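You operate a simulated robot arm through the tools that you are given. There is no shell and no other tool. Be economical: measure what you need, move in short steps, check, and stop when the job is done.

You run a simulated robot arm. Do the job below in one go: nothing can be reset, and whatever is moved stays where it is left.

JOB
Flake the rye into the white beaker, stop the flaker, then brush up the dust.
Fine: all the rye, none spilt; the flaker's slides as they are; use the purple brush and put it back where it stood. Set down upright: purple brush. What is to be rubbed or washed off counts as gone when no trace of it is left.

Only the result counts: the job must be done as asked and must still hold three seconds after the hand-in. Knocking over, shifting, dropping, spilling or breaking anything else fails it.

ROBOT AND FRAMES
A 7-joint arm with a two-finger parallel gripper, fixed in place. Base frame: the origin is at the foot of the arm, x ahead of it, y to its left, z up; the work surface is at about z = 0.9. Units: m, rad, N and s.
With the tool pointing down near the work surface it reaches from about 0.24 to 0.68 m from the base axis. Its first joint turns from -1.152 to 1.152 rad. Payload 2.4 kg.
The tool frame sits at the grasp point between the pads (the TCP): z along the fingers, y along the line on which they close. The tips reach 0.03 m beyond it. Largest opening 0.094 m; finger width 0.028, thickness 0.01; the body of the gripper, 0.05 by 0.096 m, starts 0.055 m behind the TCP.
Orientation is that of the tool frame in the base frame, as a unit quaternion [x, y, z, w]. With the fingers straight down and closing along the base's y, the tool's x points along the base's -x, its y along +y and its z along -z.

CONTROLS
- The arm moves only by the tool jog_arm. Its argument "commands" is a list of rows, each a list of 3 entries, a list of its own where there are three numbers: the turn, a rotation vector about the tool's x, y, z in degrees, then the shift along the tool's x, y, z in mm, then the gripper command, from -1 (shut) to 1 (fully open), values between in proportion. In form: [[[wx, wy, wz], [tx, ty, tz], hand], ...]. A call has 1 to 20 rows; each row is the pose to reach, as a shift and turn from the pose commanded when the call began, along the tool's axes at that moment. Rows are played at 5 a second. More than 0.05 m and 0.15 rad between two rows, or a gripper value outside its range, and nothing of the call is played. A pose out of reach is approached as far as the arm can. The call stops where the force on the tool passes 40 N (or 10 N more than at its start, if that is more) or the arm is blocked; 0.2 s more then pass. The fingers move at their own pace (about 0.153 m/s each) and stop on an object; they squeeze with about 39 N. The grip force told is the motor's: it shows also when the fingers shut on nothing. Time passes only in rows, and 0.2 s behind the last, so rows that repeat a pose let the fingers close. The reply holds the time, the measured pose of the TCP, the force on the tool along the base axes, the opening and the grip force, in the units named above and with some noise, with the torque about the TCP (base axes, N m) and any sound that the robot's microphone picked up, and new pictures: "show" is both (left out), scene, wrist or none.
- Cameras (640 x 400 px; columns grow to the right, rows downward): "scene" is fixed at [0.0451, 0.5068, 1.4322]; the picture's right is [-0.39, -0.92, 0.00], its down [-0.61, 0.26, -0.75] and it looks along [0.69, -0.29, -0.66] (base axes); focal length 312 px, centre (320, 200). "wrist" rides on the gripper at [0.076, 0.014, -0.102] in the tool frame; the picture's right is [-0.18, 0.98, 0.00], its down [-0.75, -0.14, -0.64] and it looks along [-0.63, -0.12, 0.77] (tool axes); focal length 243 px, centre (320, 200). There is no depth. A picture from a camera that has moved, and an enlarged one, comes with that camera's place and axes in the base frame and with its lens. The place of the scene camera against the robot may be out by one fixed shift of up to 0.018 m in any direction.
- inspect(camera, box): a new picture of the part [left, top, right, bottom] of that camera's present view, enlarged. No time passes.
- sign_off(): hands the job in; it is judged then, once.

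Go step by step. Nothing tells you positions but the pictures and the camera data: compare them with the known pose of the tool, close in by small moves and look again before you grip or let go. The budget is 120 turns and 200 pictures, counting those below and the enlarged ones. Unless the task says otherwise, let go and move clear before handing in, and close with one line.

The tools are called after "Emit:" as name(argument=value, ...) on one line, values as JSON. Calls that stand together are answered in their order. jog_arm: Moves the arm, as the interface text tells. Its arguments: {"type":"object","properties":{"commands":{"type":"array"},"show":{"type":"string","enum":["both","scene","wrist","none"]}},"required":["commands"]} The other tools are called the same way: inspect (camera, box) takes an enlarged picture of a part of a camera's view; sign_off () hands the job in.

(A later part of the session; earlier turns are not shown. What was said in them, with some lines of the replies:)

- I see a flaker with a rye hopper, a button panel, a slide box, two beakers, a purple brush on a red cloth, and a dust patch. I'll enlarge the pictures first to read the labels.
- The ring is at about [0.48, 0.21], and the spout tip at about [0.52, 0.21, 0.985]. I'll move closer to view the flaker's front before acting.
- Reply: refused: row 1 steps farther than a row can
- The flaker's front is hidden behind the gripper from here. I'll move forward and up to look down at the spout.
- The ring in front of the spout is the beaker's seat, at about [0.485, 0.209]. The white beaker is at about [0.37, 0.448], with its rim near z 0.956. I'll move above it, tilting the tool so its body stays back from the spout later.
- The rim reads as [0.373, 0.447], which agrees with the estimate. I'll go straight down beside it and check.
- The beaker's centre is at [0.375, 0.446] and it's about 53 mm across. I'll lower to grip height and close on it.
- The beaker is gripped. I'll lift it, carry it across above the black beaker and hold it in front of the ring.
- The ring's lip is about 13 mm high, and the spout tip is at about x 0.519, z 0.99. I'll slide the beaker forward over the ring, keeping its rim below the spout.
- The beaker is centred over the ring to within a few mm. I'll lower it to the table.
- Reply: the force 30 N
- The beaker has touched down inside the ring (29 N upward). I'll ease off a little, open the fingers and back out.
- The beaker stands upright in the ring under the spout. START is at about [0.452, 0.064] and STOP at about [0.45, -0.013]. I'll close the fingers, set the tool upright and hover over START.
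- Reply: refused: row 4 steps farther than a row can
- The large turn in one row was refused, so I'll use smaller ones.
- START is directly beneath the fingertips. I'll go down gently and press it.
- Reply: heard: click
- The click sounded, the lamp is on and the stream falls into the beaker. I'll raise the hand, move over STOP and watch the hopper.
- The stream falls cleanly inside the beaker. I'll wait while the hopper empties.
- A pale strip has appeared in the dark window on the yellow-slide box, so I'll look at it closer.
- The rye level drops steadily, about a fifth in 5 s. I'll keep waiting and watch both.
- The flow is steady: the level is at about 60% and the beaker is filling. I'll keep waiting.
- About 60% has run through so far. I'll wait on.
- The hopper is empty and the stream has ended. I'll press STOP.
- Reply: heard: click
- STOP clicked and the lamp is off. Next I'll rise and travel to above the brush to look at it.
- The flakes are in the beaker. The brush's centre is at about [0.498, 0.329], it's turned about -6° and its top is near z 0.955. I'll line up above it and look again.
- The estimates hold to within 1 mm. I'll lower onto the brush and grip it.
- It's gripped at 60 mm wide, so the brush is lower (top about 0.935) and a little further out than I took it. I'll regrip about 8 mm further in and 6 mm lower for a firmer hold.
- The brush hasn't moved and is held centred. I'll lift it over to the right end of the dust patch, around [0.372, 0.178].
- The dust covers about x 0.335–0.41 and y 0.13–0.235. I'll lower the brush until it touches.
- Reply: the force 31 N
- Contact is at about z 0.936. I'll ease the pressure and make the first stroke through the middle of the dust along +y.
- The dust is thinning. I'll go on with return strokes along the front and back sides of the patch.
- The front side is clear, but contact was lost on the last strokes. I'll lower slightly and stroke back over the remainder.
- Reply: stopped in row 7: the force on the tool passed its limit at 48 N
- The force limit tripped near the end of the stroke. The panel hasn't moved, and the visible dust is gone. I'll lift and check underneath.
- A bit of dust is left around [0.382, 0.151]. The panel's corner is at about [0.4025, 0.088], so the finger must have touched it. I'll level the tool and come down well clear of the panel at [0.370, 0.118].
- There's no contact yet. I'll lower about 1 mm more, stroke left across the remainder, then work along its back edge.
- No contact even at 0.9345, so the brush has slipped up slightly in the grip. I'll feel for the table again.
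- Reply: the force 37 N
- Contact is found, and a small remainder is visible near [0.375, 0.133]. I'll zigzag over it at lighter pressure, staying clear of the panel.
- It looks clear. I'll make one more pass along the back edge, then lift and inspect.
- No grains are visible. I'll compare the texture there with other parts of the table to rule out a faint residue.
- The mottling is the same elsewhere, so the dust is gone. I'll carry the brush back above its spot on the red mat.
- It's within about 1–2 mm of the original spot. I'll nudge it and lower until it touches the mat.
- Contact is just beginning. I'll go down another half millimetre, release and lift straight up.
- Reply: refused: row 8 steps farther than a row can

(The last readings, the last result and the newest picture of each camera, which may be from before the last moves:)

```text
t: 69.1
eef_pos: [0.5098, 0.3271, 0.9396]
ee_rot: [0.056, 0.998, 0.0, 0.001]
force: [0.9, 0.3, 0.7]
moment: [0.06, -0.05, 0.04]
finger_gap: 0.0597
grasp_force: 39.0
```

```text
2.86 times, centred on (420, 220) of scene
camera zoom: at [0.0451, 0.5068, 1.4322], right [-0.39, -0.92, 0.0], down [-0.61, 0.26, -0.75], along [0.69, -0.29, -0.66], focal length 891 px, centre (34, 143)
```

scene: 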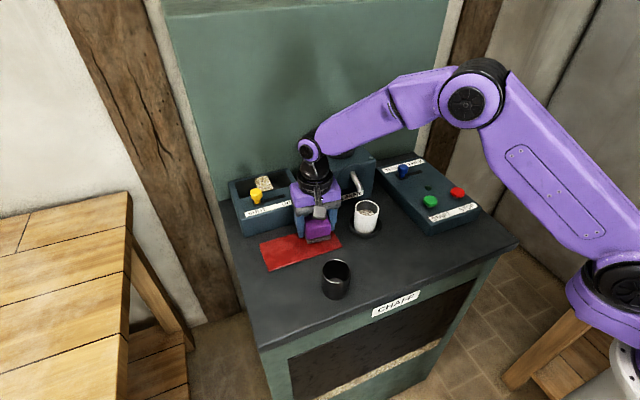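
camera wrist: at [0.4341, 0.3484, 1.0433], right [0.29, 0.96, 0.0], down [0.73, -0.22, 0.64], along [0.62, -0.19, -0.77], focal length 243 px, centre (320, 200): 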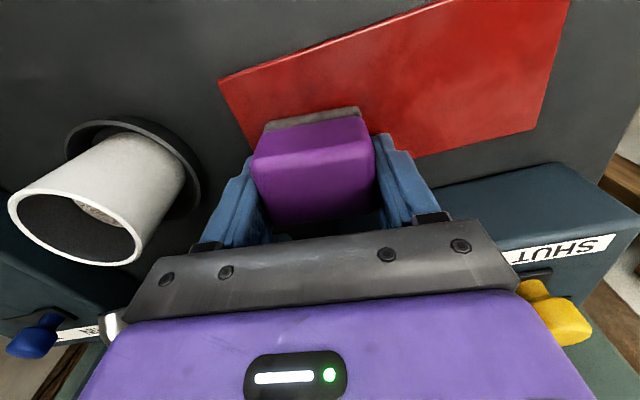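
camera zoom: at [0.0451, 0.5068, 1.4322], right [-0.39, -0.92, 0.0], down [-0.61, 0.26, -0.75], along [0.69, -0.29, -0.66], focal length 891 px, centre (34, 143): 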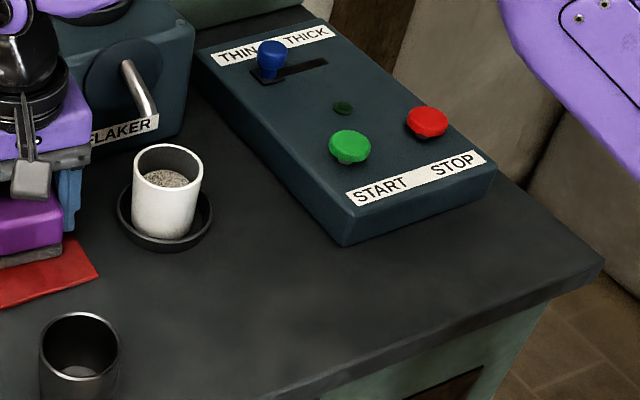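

The row was too long, so nothing moved. The front corner sits about 1.5 mm off the original picture, so I'll correct that, touch down and release with smaller steps.

Emit:
jog_arm(commands=[[[0, 0, 0], [1.4, -1, -0.5], -0.3], [[0, 0, 0], [1.4, -1, 0.6], -0.3], [[0, 0, 0], [1.4, -1, 0.6], -0.3], [[0, 0, 0], [1.4, -1, 0.3], 0.6], [[0, 0, 0], [1.4, -1, 0], 0.7], [[0, 0, 0], [1.4, -1, -20], 0.7], [[0, 0, 0], [1.4, -1, -60], 0.7], [[0, 0, 0], [1.4, -1, -100], 0.7], [[0, 0, 0], [35, 0, -125], 0.7], [[0, 0, 0], [70, 0, -150], 0.7], [[0, 0, 0], [70, 0, -150], 0.7]])

Emit:
inspect(camera="scene", box=[240, 180, 400, 290])

Emit:
inspect(camera="wrist", box=[60, 0, 420, 225])

```text
t: 71.5
eef_pos: [0.4402, 0.333, 1.0878]
ee_rot: [0.056, 0.998, -0.002, 0.002]
force: [0.0, 0.9, 0.2]
moment: [0.02, 0.04, 0.0]
finger_gap: 0.0799
grasp_force: 0.0
camera wrist: at [0.3659, 0.3561, 1.19], right [0.29, 0.96, 0.0], down [0.73, -0.22, 0.64], along [0.61, -0.19, -0.77], focal length 243 px, centre (320, 200)
```

scene: 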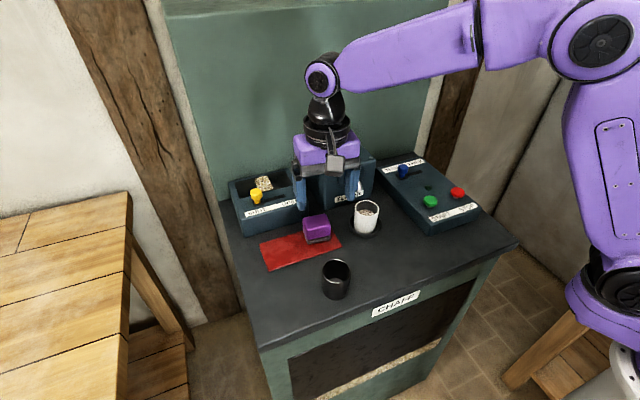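
wrist: 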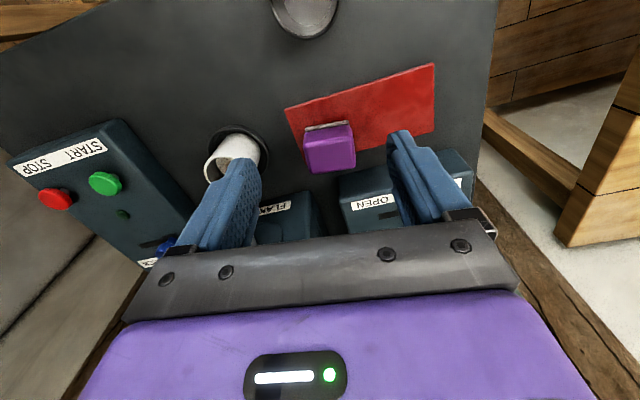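

```text
3.64 times, centred on (320, 235) of scene
camera zoom: at [0.0451, 0.5068, 1.4322], right [-0.39, -0.92, 0.0], down [-0.61, 0.26, -0.75], along [0.69, -0.29, -0.66], focal length 1134 px, centre (320, 73)
```

zoom: 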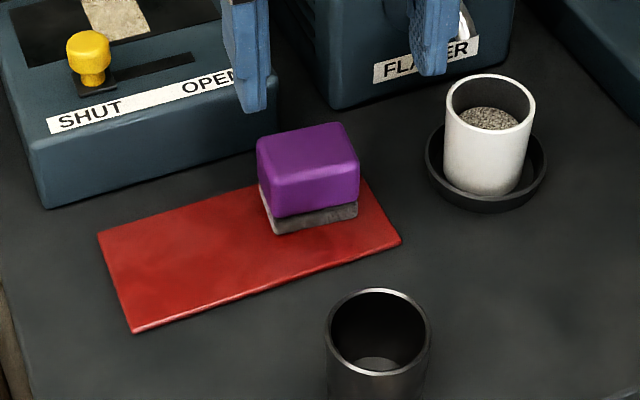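

```text
1.78 times, centred on (240, 112) of wrist
camera zoom: at [0.3659, 0.3561, 1.19], right [0.29, 0.96, 0.0], down [0.73, -0.22, 0.64], along [0.61, -0.19, -0.77], focal length 431 px, centre (462, 356)
```

zoom: 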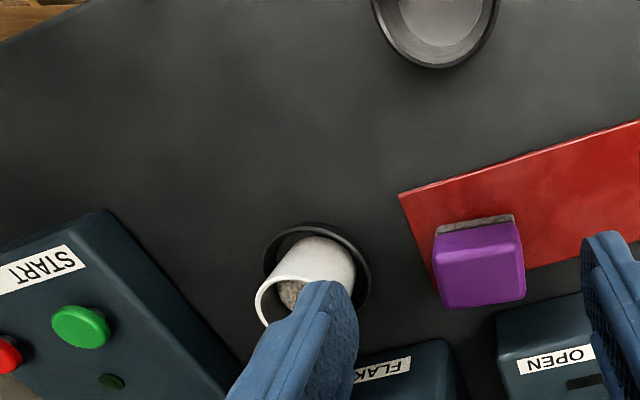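

The brush stands upright in its original spot, the table is clean, the flaker is off with its slides untouched, and the rye is in the white beaker. The hand is clear, so I'm handing in.

Emit:
sign_off()

```text
The job is handed in.
```

All the rye is flaked into the white beaker with no spill visible, the flaker is stopped with its slides untouched, the dust is brushed up, and the purple brush is back upright on its spot; during brushing a finger probably bumped the START/STOP panel's corner (48 N), but the panel shows no shift.
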